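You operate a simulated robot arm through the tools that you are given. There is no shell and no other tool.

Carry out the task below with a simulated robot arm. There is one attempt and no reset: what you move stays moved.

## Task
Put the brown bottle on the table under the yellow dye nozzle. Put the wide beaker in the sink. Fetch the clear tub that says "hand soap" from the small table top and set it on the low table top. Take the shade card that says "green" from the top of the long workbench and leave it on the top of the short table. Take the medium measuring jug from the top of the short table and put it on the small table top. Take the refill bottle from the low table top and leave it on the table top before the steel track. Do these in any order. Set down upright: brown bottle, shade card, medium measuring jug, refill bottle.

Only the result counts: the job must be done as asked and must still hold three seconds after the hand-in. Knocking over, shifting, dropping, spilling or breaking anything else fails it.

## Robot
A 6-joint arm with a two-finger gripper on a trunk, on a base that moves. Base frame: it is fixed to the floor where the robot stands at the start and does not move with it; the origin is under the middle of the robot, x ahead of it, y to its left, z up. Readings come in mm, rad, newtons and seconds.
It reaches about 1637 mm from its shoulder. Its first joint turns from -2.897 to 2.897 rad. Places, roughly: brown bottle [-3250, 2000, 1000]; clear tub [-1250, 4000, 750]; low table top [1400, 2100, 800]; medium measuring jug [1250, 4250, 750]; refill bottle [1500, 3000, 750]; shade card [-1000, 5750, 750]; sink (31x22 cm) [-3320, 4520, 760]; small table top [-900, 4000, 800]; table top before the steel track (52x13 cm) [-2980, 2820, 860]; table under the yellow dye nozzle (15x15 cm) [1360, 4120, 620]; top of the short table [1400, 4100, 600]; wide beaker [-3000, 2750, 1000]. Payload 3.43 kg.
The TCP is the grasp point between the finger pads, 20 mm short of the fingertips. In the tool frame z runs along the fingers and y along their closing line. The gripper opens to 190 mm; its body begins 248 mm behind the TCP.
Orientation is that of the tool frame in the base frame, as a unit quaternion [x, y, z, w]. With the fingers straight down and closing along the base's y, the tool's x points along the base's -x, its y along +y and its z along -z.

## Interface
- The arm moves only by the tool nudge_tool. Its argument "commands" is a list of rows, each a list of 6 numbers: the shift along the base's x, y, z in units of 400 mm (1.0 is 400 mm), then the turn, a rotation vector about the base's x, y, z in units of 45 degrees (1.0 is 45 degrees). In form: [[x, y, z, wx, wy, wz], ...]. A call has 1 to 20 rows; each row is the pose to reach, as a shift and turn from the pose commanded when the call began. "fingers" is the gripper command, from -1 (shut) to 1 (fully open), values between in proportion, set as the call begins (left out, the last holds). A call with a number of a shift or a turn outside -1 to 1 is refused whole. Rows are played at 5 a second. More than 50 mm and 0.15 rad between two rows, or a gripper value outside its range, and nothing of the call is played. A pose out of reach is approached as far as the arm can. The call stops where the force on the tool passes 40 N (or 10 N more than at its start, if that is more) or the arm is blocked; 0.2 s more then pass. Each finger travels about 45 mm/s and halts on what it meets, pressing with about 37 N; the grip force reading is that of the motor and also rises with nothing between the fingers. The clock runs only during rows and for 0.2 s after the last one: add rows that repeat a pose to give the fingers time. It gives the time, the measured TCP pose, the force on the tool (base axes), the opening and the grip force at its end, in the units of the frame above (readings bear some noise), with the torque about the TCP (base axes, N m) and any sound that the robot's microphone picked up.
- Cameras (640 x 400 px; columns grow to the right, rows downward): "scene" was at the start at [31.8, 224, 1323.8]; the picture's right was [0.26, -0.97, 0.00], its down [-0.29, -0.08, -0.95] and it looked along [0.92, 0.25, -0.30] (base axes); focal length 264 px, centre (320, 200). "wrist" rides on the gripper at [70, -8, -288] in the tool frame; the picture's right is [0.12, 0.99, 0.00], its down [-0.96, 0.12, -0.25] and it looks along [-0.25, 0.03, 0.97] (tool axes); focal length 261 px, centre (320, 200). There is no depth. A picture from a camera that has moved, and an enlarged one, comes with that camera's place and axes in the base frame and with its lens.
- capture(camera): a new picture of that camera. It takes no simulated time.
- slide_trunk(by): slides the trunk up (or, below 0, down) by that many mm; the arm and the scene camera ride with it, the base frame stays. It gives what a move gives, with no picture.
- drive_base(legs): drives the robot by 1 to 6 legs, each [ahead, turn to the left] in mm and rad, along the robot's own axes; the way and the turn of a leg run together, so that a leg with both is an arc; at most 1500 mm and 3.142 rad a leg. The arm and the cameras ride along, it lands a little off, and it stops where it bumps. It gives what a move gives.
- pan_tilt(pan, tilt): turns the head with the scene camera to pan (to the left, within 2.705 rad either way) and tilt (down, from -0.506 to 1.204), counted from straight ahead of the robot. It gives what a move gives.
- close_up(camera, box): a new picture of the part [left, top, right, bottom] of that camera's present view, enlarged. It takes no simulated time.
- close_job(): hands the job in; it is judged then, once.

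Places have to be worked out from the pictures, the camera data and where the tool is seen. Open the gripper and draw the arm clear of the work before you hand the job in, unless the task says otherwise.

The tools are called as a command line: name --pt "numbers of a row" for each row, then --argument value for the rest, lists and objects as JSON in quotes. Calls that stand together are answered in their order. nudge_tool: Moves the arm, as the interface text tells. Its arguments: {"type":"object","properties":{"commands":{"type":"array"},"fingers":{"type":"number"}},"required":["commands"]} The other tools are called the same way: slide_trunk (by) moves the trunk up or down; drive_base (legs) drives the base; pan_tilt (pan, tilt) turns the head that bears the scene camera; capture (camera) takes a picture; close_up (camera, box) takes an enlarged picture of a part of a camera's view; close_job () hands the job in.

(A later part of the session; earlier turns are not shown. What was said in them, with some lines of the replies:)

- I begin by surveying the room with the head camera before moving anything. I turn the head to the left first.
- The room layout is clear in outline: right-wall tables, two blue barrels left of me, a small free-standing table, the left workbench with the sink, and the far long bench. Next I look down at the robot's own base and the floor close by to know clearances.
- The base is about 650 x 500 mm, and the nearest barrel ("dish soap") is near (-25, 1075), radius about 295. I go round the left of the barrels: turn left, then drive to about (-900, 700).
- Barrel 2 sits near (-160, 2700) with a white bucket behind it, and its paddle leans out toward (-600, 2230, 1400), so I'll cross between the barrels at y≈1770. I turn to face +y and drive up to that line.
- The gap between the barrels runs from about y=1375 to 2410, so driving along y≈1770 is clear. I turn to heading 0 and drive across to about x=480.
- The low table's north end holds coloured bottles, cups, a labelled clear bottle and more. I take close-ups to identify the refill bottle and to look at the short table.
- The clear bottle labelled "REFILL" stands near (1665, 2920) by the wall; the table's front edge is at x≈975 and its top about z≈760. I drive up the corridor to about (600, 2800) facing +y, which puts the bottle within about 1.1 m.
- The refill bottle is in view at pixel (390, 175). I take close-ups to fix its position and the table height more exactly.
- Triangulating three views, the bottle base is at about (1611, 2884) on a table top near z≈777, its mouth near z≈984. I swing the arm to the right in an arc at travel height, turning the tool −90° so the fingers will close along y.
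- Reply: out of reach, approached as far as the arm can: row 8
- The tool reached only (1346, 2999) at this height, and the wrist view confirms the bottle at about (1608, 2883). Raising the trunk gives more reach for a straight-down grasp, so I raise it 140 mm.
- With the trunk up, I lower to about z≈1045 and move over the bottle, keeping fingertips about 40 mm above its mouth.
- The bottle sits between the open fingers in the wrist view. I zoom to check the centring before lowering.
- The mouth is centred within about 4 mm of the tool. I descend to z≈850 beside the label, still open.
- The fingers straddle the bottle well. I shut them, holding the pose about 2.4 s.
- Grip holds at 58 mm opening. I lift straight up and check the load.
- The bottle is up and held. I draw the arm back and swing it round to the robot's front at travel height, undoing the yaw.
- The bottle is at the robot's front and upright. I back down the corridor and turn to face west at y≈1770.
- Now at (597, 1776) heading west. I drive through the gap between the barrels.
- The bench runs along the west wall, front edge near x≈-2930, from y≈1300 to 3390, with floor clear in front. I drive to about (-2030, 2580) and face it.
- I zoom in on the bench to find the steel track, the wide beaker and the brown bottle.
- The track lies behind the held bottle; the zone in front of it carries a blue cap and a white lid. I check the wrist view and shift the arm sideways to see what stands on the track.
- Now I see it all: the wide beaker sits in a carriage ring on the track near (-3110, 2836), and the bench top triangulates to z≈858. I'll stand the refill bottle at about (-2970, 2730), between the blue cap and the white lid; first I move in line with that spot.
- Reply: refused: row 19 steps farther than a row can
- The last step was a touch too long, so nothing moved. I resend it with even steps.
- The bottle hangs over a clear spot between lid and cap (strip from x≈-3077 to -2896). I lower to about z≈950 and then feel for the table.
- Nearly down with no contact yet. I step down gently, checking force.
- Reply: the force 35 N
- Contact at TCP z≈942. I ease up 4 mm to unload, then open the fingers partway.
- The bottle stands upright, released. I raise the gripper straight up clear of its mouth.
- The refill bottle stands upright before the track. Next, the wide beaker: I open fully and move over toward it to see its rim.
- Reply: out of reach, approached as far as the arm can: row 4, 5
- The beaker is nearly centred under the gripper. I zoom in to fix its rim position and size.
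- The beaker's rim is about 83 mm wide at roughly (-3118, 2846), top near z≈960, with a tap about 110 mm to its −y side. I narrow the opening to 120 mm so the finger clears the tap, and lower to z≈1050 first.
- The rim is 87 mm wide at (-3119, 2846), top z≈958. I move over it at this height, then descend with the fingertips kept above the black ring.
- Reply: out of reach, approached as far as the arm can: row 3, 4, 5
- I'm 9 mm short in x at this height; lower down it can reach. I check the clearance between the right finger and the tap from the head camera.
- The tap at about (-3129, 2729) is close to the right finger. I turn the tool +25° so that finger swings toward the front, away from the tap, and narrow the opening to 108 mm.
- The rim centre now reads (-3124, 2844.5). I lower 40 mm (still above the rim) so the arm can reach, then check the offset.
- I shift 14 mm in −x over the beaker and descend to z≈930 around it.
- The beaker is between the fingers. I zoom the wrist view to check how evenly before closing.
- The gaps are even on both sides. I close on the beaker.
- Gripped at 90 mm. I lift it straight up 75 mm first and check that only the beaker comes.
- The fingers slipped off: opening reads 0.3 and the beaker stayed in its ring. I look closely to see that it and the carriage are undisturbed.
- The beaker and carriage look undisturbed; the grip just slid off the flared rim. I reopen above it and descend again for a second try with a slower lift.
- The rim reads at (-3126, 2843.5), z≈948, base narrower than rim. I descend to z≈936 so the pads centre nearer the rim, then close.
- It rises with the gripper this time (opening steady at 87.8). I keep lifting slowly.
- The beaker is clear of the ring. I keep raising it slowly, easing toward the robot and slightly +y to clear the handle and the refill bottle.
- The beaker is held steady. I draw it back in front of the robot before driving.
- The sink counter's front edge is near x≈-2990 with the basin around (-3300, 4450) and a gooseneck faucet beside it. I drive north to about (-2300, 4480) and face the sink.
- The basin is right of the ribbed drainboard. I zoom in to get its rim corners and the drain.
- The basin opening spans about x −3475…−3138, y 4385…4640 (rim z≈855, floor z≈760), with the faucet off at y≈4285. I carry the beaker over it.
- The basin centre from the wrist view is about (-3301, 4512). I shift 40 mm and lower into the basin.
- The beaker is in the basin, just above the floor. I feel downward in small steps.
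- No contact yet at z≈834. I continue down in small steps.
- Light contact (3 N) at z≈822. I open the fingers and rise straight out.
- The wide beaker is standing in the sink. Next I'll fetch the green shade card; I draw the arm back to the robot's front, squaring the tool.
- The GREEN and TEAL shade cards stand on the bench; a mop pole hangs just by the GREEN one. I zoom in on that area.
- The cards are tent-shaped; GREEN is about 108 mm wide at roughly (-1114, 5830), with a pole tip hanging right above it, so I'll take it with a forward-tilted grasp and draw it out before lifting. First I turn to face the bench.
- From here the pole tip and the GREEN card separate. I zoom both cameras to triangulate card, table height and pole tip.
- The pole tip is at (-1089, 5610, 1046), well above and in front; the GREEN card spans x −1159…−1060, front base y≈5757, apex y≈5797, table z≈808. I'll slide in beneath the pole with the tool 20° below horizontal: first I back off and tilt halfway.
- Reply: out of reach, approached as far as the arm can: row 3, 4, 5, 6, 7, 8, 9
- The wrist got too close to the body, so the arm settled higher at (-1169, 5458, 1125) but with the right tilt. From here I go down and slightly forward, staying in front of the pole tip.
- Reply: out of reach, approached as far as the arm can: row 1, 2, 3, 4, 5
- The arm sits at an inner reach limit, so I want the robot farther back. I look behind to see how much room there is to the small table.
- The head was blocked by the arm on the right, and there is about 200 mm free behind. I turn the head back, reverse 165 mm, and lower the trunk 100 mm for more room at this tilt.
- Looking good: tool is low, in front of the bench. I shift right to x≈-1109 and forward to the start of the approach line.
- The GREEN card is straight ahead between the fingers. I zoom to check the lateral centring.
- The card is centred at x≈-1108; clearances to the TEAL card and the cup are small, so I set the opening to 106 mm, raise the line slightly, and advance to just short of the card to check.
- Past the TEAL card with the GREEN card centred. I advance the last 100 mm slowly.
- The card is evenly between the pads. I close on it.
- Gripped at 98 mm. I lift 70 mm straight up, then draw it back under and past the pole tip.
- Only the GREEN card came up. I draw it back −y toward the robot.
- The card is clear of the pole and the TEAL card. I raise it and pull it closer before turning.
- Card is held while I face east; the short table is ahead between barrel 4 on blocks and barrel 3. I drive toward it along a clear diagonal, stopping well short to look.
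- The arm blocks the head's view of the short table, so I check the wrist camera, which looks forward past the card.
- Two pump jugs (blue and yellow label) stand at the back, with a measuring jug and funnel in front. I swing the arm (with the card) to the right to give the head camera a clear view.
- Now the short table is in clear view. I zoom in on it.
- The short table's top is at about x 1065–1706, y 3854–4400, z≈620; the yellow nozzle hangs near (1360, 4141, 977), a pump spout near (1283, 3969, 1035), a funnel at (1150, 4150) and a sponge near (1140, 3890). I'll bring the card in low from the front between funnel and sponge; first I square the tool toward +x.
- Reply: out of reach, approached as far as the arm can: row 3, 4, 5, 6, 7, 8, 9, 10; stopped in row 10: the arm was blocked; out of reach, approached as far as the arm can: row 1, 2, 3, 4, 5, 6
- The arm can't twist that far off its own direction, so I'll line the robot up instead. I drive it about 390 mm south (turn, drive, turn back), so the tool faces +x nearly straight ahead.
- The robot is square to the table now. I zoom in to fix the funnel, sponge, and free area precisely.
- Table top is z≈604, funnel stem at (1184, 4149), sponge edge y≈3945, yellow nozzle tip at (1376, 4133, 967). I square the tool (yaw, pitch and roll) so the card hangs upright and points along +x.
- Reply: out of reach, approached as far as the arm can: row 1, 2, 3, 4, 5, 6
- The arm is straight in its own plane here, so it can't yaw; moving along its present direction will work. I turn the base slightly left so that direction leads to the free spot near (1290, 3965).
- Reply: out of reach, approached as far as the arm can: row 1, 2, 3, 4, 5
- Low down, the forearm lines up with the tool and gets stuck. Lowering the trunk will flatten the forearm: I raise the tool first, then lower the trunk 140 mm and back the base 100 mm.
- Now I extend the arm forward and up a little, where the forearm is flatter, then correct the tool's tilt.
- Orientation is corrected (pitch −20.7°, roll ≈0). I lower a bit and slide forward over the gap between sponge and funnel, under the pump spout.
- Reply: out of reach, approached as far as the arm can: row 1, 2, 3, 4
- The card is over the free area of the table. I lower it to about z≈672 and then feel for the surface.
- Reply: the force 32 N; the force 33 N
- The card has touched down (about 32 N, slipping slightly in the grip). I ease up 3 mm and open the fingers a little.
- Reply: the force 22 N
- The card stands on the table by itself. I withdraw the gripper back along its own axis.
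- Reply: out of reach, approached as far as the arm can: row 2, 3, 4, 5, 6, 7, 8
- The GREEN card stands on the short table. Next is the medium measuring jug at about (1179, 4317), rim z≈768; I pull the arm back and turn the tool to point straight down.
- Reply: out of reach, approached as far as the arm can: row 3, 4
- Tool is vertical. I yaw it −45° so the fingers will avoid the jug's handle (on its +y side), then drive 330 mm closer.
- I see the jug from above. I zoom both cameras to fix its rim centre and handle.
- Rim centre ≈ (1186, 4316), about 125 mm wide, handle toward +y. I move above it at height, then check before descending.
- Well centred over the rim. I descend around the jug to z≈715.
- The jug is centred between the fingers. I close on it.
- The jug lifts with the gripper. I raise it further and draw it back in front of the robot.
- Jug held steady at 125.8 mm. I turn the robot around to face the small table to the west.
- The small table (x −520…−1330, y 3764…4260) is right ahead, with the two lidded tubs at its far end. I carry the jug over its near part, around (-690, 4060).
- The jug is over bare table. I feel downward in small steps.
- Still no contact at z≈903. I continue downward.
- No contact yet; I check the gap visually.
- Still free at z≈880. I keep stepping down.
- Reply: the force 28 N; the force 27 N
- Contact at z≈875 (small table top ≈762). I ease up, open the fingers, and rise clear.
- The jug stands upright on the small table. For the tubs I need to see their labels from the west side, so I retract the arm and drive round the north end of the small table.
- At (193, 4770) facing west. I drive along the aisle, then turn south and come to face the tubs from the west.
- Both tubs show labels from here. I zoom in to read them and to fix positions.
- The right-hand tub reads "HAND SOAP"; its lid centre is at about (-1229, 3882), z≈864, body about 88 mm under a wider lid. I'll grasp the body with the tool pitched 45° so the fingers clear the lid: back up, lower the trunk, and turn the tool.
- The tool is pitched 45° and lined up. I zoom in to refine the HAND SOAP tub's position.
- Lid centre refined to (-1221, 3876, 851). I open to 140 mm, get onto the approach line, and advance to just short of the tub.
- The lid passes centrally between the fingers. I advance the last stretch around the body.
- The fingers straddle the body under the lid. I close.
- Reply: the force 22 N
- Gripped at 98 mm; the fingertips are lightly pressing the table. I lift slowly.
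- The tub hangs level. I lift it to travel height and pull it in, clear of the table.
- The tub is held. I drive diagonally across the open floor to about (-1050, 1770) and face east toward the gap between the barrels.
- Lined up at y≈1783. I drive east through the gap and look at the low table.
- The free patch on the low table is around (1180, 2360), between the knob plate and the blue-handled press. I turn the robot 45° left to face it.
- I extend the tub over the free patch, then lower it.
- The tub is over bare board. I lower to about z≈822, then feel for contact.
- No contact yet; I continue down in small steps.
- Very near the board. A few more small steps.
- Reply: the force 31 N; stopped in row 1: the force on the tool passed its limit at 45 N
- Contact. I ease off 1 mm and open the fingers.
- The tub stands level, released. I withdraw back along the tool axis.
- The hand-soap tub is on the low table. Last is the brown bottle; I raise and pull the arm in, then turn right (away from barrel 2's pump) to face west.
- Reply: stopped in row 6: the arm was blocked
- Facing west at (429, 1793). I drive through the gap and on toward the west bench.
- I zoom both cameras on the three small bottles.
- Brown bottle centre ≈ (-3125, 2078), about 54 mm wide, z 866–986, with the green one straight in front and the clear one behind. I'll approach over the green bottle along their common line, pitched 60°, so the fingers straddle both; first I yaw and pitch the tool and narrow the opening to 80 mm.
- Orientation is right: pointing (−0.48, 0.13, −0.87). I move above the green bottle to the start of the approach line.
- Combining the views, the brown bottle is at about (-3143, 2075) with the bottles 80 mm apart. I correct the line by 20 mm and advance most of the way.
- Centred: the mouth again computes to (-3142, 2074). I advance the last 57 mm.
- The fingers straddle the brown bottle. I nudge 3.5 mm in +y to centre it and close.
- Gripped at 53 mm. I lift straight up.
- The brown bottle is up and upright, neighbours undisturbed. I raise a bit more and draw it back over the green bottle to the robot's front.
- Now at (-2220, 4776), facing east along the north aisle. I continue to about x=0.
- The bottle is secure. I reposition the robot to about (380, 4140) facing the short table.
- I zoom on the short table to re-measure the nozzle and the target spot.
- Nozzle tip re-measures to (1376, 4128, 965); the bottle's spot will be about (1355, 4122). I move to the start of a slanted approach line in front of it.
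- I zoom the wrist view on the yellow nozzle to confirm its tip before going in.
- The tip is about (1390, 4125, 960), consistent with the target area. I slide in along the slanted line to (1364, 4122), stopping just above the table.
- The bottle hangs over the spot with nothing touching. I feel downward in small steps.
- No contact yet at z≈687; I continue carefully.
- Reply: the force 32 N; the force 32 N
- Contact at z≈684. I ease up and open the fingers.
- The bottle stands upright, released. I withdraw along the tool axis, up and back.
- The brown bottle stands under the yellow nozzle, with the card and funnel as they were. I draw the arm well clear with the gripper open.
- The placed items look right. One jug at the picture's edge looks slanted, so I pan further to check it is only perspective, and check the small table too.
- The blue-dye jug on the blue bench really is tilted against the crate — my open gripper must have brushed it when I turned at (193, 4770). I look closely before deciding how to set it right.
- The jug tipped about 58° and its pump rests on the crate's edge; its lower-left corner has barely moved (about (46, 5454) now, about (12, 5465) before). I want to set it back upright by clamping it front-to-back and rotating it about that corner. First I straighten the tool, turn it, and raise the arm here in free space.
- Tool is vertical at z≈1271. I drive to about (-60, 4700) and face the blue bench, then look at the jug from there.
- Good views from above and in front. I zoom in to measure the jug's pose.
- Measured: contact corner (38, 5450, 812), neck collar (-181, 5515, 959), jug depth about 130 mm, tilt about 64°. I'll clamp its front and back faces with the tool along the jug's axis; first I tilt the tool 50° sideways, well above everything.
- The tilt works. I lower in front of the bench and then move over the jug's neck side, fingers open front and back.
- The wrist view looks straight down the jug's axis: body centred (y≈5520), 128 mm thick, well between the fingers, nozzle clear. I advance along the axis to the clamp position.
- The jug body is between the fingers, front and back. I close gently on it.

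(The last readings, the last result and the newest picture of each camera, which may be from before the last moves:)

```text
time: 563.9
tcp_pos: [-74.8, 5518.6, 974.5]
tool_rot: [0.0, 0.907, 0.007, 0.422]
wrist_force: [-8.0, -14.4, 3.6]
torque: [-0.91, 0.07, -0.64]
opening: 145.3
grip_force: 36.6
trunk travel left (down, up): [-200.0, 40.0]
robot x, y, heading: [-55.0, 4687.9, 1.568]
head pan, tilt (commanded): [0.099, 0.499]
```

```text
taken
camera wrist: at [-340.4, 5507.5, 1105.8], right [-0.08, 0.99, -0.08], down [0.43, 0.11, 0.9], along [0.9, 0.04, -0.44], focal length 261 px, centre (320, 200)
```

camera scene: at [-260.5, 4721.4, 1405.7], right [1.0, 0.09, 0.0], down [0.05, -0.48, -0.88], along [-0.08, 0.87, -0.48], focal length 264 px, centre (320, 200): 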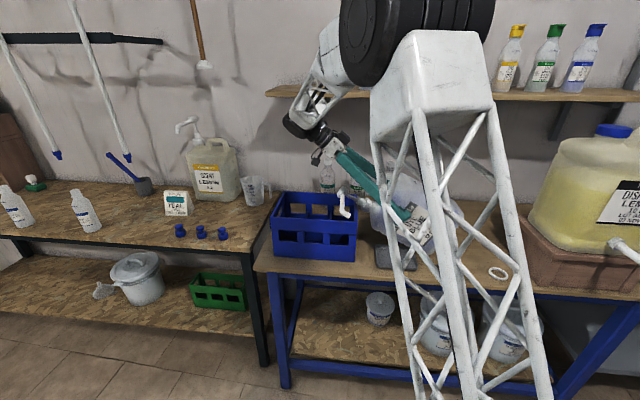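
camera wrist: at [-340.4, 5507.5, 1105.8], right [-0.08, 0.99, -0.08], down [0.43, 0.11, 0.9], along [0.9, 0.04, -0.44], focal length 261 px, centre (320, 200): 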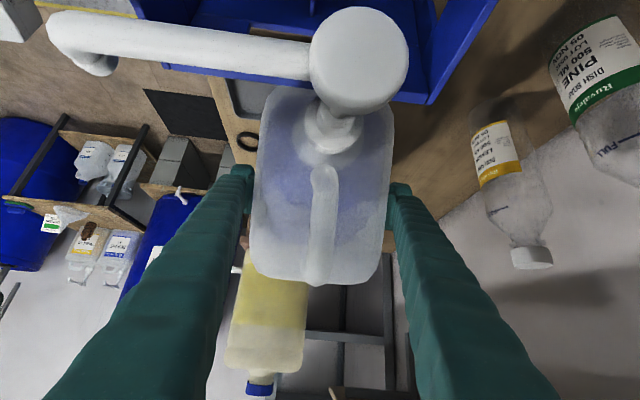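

Clamped at 145 mm. I start rotating it back about its lower corner, 16° first, and watch.

nudge_tool --pt "0.0285 -0.004 0.0183 0 0.0889 0" --pt "0.0583 -0.007 0.0348 0 0.1778 0" --pt "0.0893 -0.007 0.049 0 0.2667 0" --pt "0.121 -0.007 0.061 0 0.3556 0"

capture --camera "wrist"

close_up --camera "scene" --box '[260, 100, 520, 300]'

```text
time: 564.9
tcp_pos: [-24.4, 5517.0, 993.9]
tool_rot: [0.0, 0.957, 0.004, 0.291]
wrist_force: [4.6, -1.6, -27.7]
torque: [-0.15, -0.46, -0.11]
opening: 145.1
grip_force: 36.3
trunk travel left (down, up): [-200.0, 40.0]
robot x, y, heading: [-54.0, 4689.5, 1.566]
head pan, tilt (commanded): [0.099, 0.499]
```

```text
taken
camera wrist: at [-244.4, 5506.8, 1195.3], right [-0.1, 0.99, -0.06], down [0.66, 0.11, 0.74], along [0.74, 0.04, -0.67], focal length 261 px, centre (320, 200)
```

wrist: 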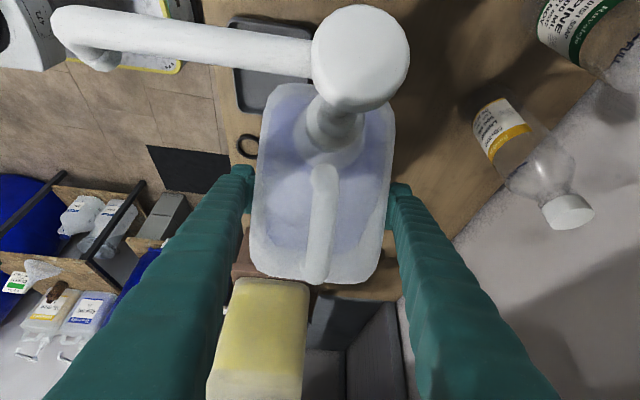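

```text
2.00 times, centred on (390, 200) of scene
camera zoom: at [-260.5, 4722.9, 1405.2], right [1.0, 0.09, 0.0], down [0.04, -0.48, -0.88], along [-0.08, 0.87, -0.48], focal length 528 px, centre (180, 200)
```

zoom: 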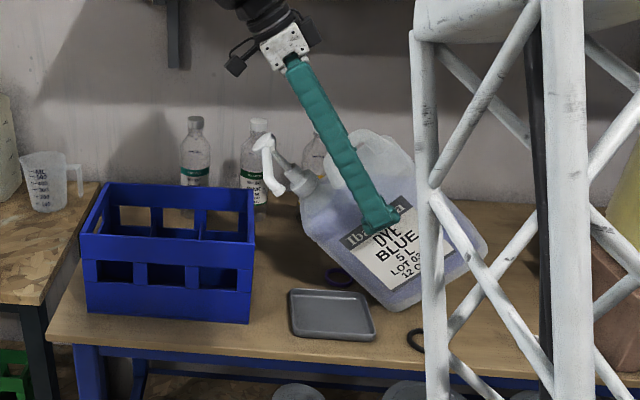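

It rotates with the gripper (carrying about 28 N). I continue another 16°, keeping the corner just on the table.

nudge_tool --pt "0.0325 0 0.006 0 0.0889 0" --pt "0.0655 0 0.013 0 0.1778 0" --pt "0.099 0 0.018 0 0.2667 0" --pt "0.133 0 0.02 0 0.3556 0"

close_up --camera "scene" --box '[260, 100, 520, 300]'

capture --camera "wrist"

```text
time: 565.9
tcp_pos: [29.4, 5518.0, 1004.5]
tool_rot: [0.002, 0.988, 0.005, 0.156]
wrist_force: [5.9, -4.5, -17.6]
torque: [-0.33, -0.96, -0.24]
opening: 145.1
grip_force: 37.2
trunk travel left (down, up): [-200.0, 40.0]
robot x, y, heading: [-53.9, 4690.4, 1.567]
head pan, tilt (commanded): [0.099, 0.499]
```

```text
2.00 times, centred on (390, 200) of scene
camera zoom: at [-260.5, 4721.9, 1405.8], right [1.0, 0.1, 0.0], down [0.05, -0.48, -0.88], along [-0.08, 0.87, -0.48], focal length 528 px, centre (180, 200)
```

zoom: 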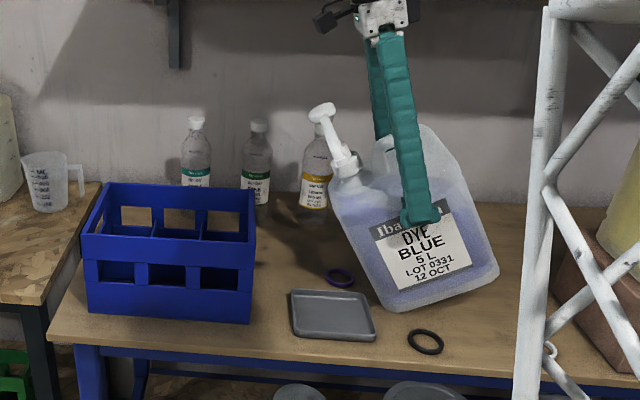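

```text
taken
camera wrist: at [-127.3, 5506.8, 1258.0], right [-0.11, 0.99, -0.03], down [0.84, 0.11, 0.53], along [0.53, 0.04, -0.85], focal length 261 px, centre (320, 200)
```

wrist: 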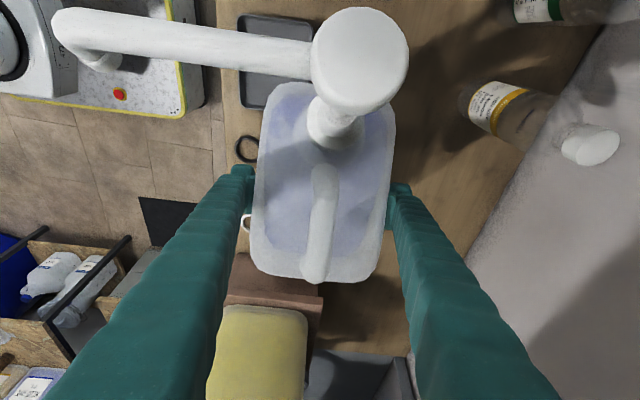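

It's coming upright nicely, about 20–25° to go. I rotate another 12° and check.

nudge_tool --pt "0.034 0 0 0 0.0889 0" --pt "0.068 0 -0.002 0 0.1778 0" --pt "0.101 0 -0.006 0 0.2667 0"

close_up --camera "scene" --box '[260, 100, 520, 300]'

capture --camera "wrist"

```text
time: 566.7
tcp_pos: [71.3, 5517.2, 1005.4]
tool_rot: [0.002, 0.999, 0.007, 0.052]
wrist_force: [11.1, -3.4, 7.0]
torque: [0.51, -0.9, -0.22]
opening: 145.1
grip_force: 36.9
trunk travel left (down, up): [-200.0, 40.0]
robot x, y, heading: [-52.5, 4689.6, 1.567]
head pan, tilt (commanded): [0.099, 0.499]
```

```text
2.00 times, centred on (390, 200) of scene
camera zoom: at [-260.3, 4721.3, 1406.0], right [1.0, 0.09, 0.0], down [0.05, -0.48, -0.88], along [-0.08, 0.87, -0.48], focal length 528 px, centre (180, 200)
```

zoom: 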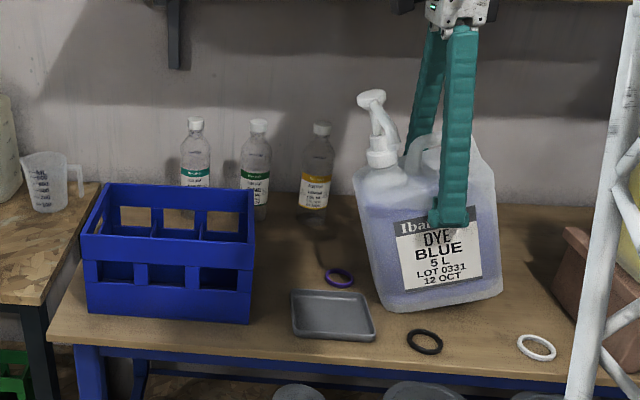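

```text
taken
camera wrist: at [-29.1, 5505.7, 1283.8], right [-0.11, 0.99, 0.0], down [0.93, 0.11, 0.35], along [0.34, 0.04, -0.94], focal length 261 px, centre (320, 200)
```

wrist: 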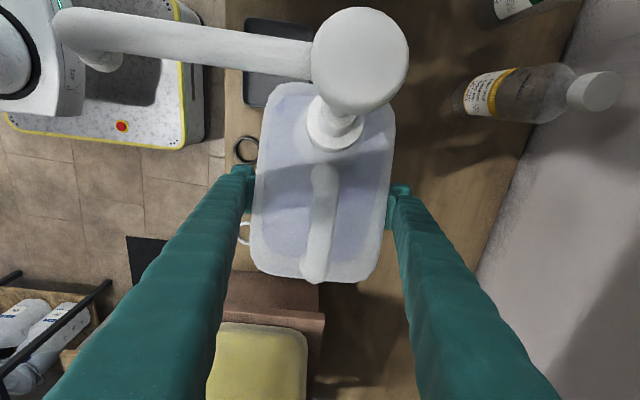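

Nearly upright, about 10° left. I rotate a further 8°.

nudge_tool --pt "0.0335 0 -0.006 0 0.0889 0" --pt "0.066 0 -0.015 0 0.1778 0"

close_up --camera "scene" --box '[260, 100, 520, 300]'

```text
time: 567.3
tcp_pos: [98.1, 5516.4, 999.4]
tool_rot: [0.003, 1.0, 0.006, -0.019]
wrist_force: [18.1, -10.0, 20.9]
torque: [-0.1, -0.56, -0.18]
opening: 145.4
grip_force: 37.1
trunk travel left (down, up): [-200.0, 40.0]
robot x, y, heading: [-53.2, 4687.1, 1.567]
head pan, tilt (commanded): [0.099, 0.499]
```

```text
2.00 times, centred on (390, 200) of scene
camera zoom: at [-259.8, 4720.7, 1406.0], right [1.0, 0.09, 0.0], down [0.04, -0.48, -0.88], along [-0.08, 0.87, -0.48], focal length 528 px, centre (180, 200)
```

zoom: 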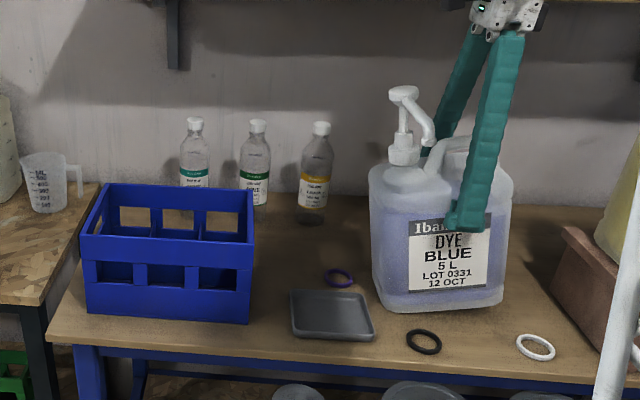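

It looks nearly upright, but allowing for the camera's angle it still leans about 14° left, and I'm pressing slightly. I ease and rotate 8° more.

nudge_tool --pt "0.008 0.003 0.006 0 0 0" --pt "0.04 0.005 0.0 0 0.0889 0" --pt "0.074 0.005 -0.009 0 0.1778 0"

close_up --camera "scene" --box '[260, 100, 520, 300]'

capture --camera "wrist"

```text
time: 568.1
tcp_pos: [125.4, 5520.0, 990.3]
tool_rot: [0.003, 0.996, 0.004, -0.09]
wrist_force: [-0.1, -2.5, -34.8]
torque: [-0.07, 0.07, 0.22]
opening: 145.3
grip_force: 36.7
trunk travel left (down, up): [-200.0, 40.0]
robot x, y, heading: [-54.0, 4686.8, 1.572]
head pan, tilt (commanded): [0.099, 0.499]
```

```text
2.00 times, centred on (390, 200) of scene
camera zoom: at [-260.2, 4722.3, 1404.9], right [1.0, 0.1, 0.0], down [0.05, -0.48, -0.88], along [-0.09, 0.87, -0.48], focal length 528 px, centre (180, 200)
```

zoom: 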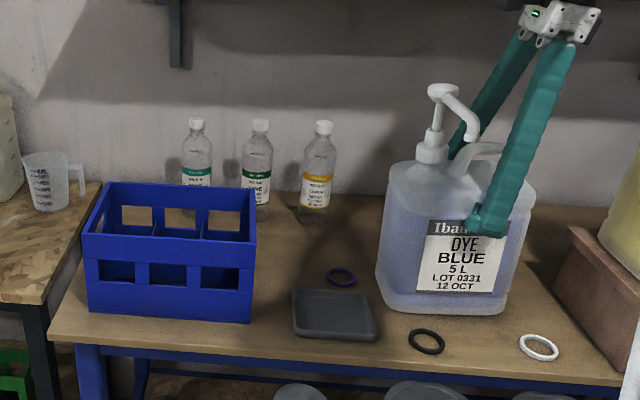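

```text
taken
camera wrist: at [105.7, 5509.5, 1286.3], right [-0.11, 0.99, 0.03], down [0.99, 0.11, 0.07], along [0.07, 0.04, -1.0], focal length 261 px, centre (320, 200)
```

wrist: 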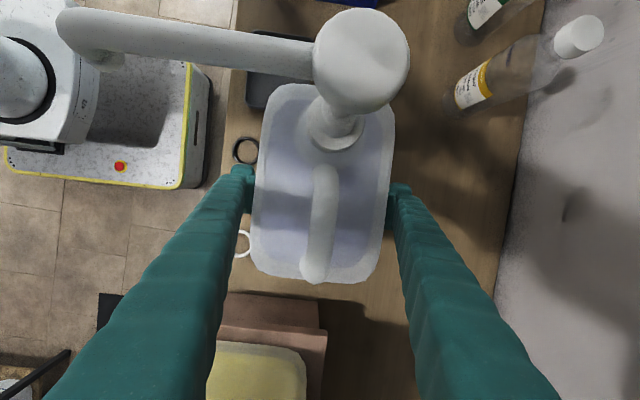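

It's clear of the table now (carrying about 35 N), leaning only about 5° and with its corner back near (8, 5456), close to where it began. I rotate the last 5° about that corner.

nudge_tool --pt "0.019 0 -0.013 0 0.055 0" --pt "0.0375 0 -0.027 0 0.111 0"

close_up --camera "scene" --box '[260, 100, 520, 300]'

```text
time: 568.7
tcp_pos: [136.1, 5516.6, 989.8]
tool_rot: [0.003, 0.991, 0.008, -0.132]
wrist_force: [-19.6, -17.0, 38.9]
torque: [0.46, -1.47, -0.26]
opening: 145.1
grip_force: 36.9
trunk travel left (down, up): [-200.0, 40.0]
robot x, y, heading: [-58.0, 4689.1, 1.569]
head pan, tilt (commanded): [0.099, 0.499]
```

```text
2.00 times, centred on (390, 200) of scene
camera zoom: at [-261.7, 4718.5, 1406.8], right [1.0, 0.1, 0.0], down [0.05, -0.47, -0.88], along [-0.09, 0.87, -0.48], focal length 528 px, centre (180, 200)
```

zoom: 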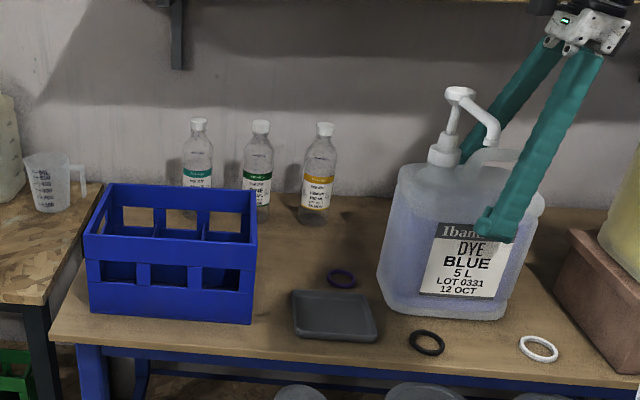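

Contact with the table and the jug reads upright now. I ease the downward pressure before letting go.

nudge_tool --pt "-0.003 0 0.004 0 0 0" --pt "-0.006 0 0.008 0 0 0"

```text
time: 569.3
tcp_pos: [137.4, 5518.0, 986.1]
tool_rot: [0.003, 0.991, 0.005, -0.132]
wrist_force: [-11.6, -19.1, 17.7]
torque: [-0.68, -0.91, -0.13]
opening: 145.4
grip_force: 36.8
trunk travel left (down, up): [-200.0, 40.0]
robot x, y, heading: [-52.9, 4688.1, 1.564]
head pan, tilt (commanded): [0.099, 0.499]
```

I relieve the remaining side load, then open the fingers.

nudge_tool --pt "-0.004 -0.004 0.003 0 0 0" --pt "-0.006 -0.007 0.005 0 0 0"

nudge_tool --pt "0 0 0 0 0 0" --pt "0 0 0 0 0 0" --pt "0 0 0 0 0 0" --pt "0 0 0 0 0 0" --pt "0 0 0 0 0 0" --pt "0 0 0 0 0 0" --fingers 1

close_up --camera "scene" --box '[260, 100, 520, 300]'

capture --camera "wrist"

```text
time: 569.9
tcp_pos: [137.0, 5517.3, 987.3]
tool_rot: [0.004, 0.991, 0.005, -0.131]
wrist_force: [8.6, -2.5, -11.0]
torque: [1.5, -0.48, -0.3]
opening: 145.0
grip_force: 37.1
trunk travel left (down, up): [-200.0, 40.0]
robot x, y, heading: [-55.3, 4692.3, 1.564]
head pan, tilt (commanded): [0.099, 0.499]
```

```text
time: 571.3
tcp_pos: [136.6, 5515.9, 988.1]
tool_rot: [0.003, 0.991, 0.006, -0.132]
wrist_force: [0.8, 0.8, 0.3]
torque: [0.02, 0.01, 0.02]
opening: 190.1
grip_force: 0.0
trunk travel left (down, up): [-200.0, 40.0]
robot x, y, heading: [-52.1, 4690.2, 1.563]
head pan, tilt (commanded): [0.099, 0.499]
```

```text
2.00 times, centred on (390, 200) of scene
camera zoom: at [-260.2, 4721.4, 1405.7], right [1.0, 0.1, 0.0], down [0.05, -0.48, -0.88], along [-0.08, 0.87, -0.48], focal length 528 px, centre (180, 200)
```

zoom: 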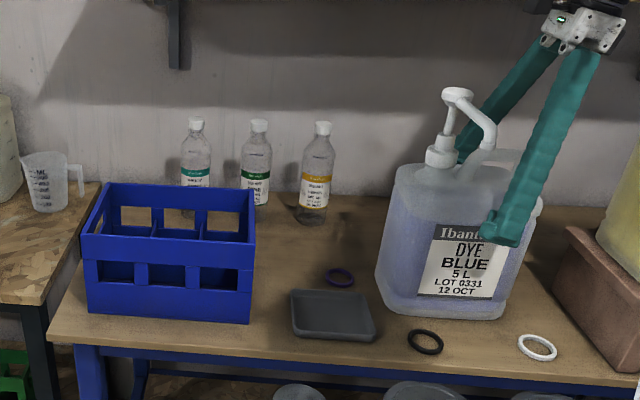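

```text
taken
camera wrist: at [141.7, 5505.4, 1284.4], right [-0.11, 0.99, 0.04], down [0.99, 0.11, -0.01], along [-0.02, 0.04, -1.0], focal length 261 px, centre (320, 200)
```

wrist: 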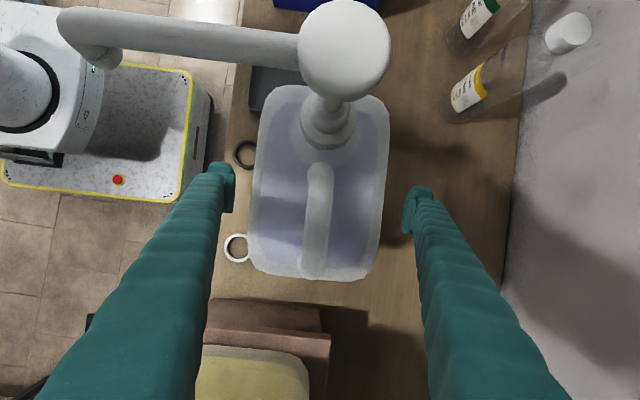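

The jug stands upright by itself, its corner at about (14, 5462) — within measuring error of where it was. I withdraw the gripper straight up its axis and then back over the aisle.

nudge_tool --pt "0.02 0 0.07 0 0 0" --pt "0.046 0 0.17 0 0 0" --pt "0.072 0 0.265 0 0 0" --pt "0.098 0 0.36 0 0 0" --pt "0.124 0 0.455 0 0 0" --pt "0.15 0 0.55 0 0 0" --pt "0.176 0 0.645 0 0 0" --pt "0.2 0 0.73 0 0 0"

nudge_tool --pt "0 -0.1 0 0 0 0" --pt "0 -0.2 0 0 0 0" --pt "0 -0.3 0 0 0 0" --pt "0 -0.4 0 0 0 0" --pt "0 -0.5 0 0 0 0" --pt "0 -0.6 0 0 0 0"

capture --camera "scene"

close_up --camera "scene" --box '[260, 100, 520, 300]'

```text
time: 573.1
tcp_pos: [207.3, 5505.1, 1254.2]
tool_rot: [0.004, 0.991, 0.012, -0.131]
wrist_force: [1.6, 0.0, 0.2]
torque: [-0.16, 0.06, 0.03]
opening: 189.7
grip_force: 0.0
out of reach, approached as far as the arm can: row 8
trunk travel left (down, up): [-200.0, 40.0]
robot x, y, heading: [-51.8, 4688.6, 1.569]
head pan, tilt (commanded): [0.099, 0.499]
```

```text
time: 574.5
tcp_pos: [206.4, 5264.1, 1254.1]
tool_rot: [0.003, 0.991, 0.006, -0.132]
wrist_force: [0.8, 0.4, -0.2]
torque: [-0.2, 0.05, 0.08]
opening: 190.1
grip_force: 0.0
trunk travel left (down, up): [-200.0, 40.0]
robot x, y, heading: [-52.8, 4688.7, 1.566]
head pan, tilt (commanded): [0.099, 0.499]
```

```text
taken
camera scene: at [-260.2, 4721.9, 1405.7], right [1.0, 0.1, 0.0], down [0.05, -0.48, -0.88], along [-0.08, 0.87, -0.48], focal length 264 px, centre (320, 200)
```

scene: 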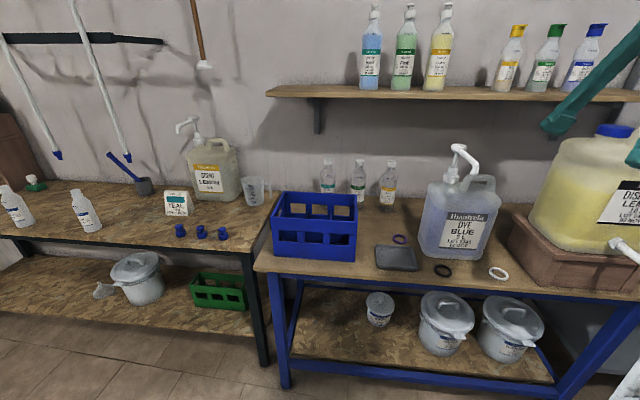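

```text
2.00 times, centred on (390, 200) of scene
camera zoom: at [-260.2, 4721.9, 1405.7], right [1.0, 0.1, 0.0], down [0.05, -0.48, -0.88], along [-0.08, 0.87, -0.48], focal length 528 px, centre (180, 200)
```

zoom: 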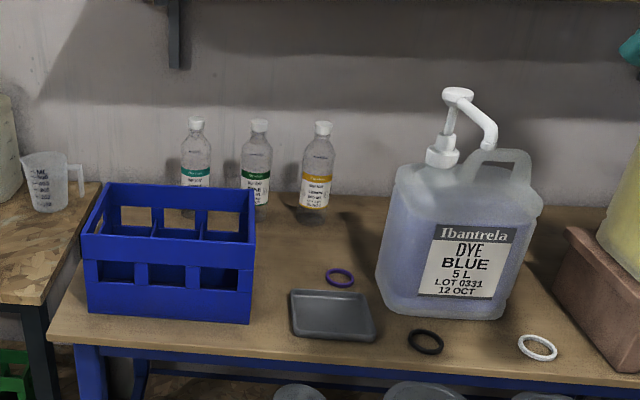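

The jug stands properly now. Before turning this time, I pull the arm well in and away from the bench.

nudge_tool --pt "-0.05 -0.1 0 0 0 0" --pt "-0.1 -0.2 0 0 0 0" --pt "-0.15 -0.3 0 0 0 0" --pt "-0.2 -0.4 0 0 0 0" --pt "-0.25 -0.5 0 0 0 0"

drive_base --legs '[[-150, 0]]'

```text
time: 575.7
tcp_pos: [108.4, 5065.9, 1254.2]
tool_rot: [0.003, 0.991, 0.004, -0.132]
wrist_force: [-0.6, 0.4, -1.2]
torque: [-0.22, 0.18, 0.05]
opening: 190.0
grip_force: 0.0
trunk travel left (down, up): [-200.0, 40.0]
robot x, y, heading: [-56.3, 4689.2, 1.57]
head pan, tilt (commanded): [0.099, 0.499]
```

```text
time: 577.1
tcp_pos: [106.5, 4912.8, 1254.6]
tool_rot: [0.003, 0.991, 0.006, -0.132]
wrist_force: [0.4, 0.5, 0.1]
torque: [0.0, 0.02, -0.03]
opening: 190.0
grip_force: 0.1
trunk travel left (down, up): [-200.0, 40.0]
robot x, y, heading: [-56.8, 4540.1, 1.568]
head pan, tilt (commanded): [0.099, 0.499]
```

Now with room to spare I turn and drive back to the earlier viewpoint near (-980, 4768), to compare the jug with the pictures taken before.

drive_base --legs '[[0, 1.333], [950, 0], [0, -1.45], [0, -1.445]]'

slide_trunk --by -60

pan_tilt --pan 0.5 --tilt 0.4

capture --camera "scene"

```text
time: 593.0
tcp_pos: [-601.1, 4602.4, 1254.7]
tool_rot: [0.712, 0.69, 0.097, -0.088]
wrist_force: [0.9, 0.1, -0.4]
torque: [-0.01, 0.0, -0.03]
opening: 190.1
grip_force: 0.2
trunk travel left (down, up): [-200.0, 40.0]
robot x, y, heading: [-968.1, 4774.5, -0.029]
head pan, tilt (commanded): [0.099, 0.499]
```

```text
time: 594.0
tcp_pos: [-599.8, 4603.0, 1193.9]
tool_rot: [0.712, 0.69, 0.099, -0.088]
wrist_force: [0.5, -0.7, -0.1]
torque: [0.0, 0.03, 0.01]
opening: 189.9
grip_force: 0.2
trunk travel left (down, up): [-140.0, 100.0]
robot x, y, heading: [-971.0, 4777.0, -0.028]
head pan, tilt (commanded): [0.099, 0.499]
```

```text
time: 594.8
tcp_pos: [-600.1, 4602.2, 1194.1]
tool_rot: [0.711, 0.69, 0.098, -0.088]
wrist_force: [-0.1, 0.3, -0.2]
torque: [-0.01, 0.03, -0.01]
opening: 190.0
grip_force: 0.1
trunk travel left (down, up): [-140.0, 100.0]
robot x, y, heading: [-968.8, 4772.9, -0.032]
head pan, tilt (commanded): [0.499, 0.4]
```

```text
taken
camera scene: at [-940.9, 5016.7, 1354.8], right [0.45, -0.89, 0.0], down [-0.35, -0.18, -0.92], along [0.82, 0.42, -0.39], focal length 264 px, centre (320, 200)
```

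scene: 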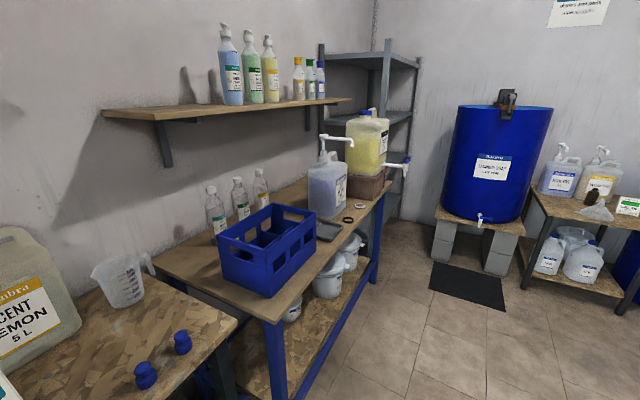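

Compared with the picture I took from here before, the jug sits at the same offsets from the tray, rings, crate and bottles (within about a pixel, roughly 5 mm), and nothing else on the bench has moved. The gripper is open and the arm is clear, so I hand in the job.

close_job

```text
The job is handed in.
```

All six moves are done and the job is handed in, but I knocked over an object that was not part of the task and had to put it back.

**The accident:** while turning near the blue bench after setting the measuring jug down, my open gripper hit the 5 L "DYE BLUE" jug and tipped it against the crate. I noticed it in a final look-round, clamped the jug, turned it back upright and let it go. Compared with a picture taken before the accident, it stands within about 5 mm of where it was. I saw no spill, and the tray, rings, crate and bottles around it look unmoved. It did go over during the job, and the task counts knocking things over as a failure, so the judge may count that.

**Where each item is now:**
- **Brown bottle:** upright on the short table, under the yellow dye nozzle.
- **Wide beaker:** standing in the sink basin. My first grip slipped off its rim while it was still in its ring, and the second held.
- **"Hand soap" tub:** on the low table with its lid on.
- **"Green" shade card:** upright on the short table.
- **Medium measuring jug:** upright on the small table.
- **Refill bottle:** upright on the table before the steel track.

I saw each item standing as described when I released it. The gripper is open and the arm was clear when I handed in.
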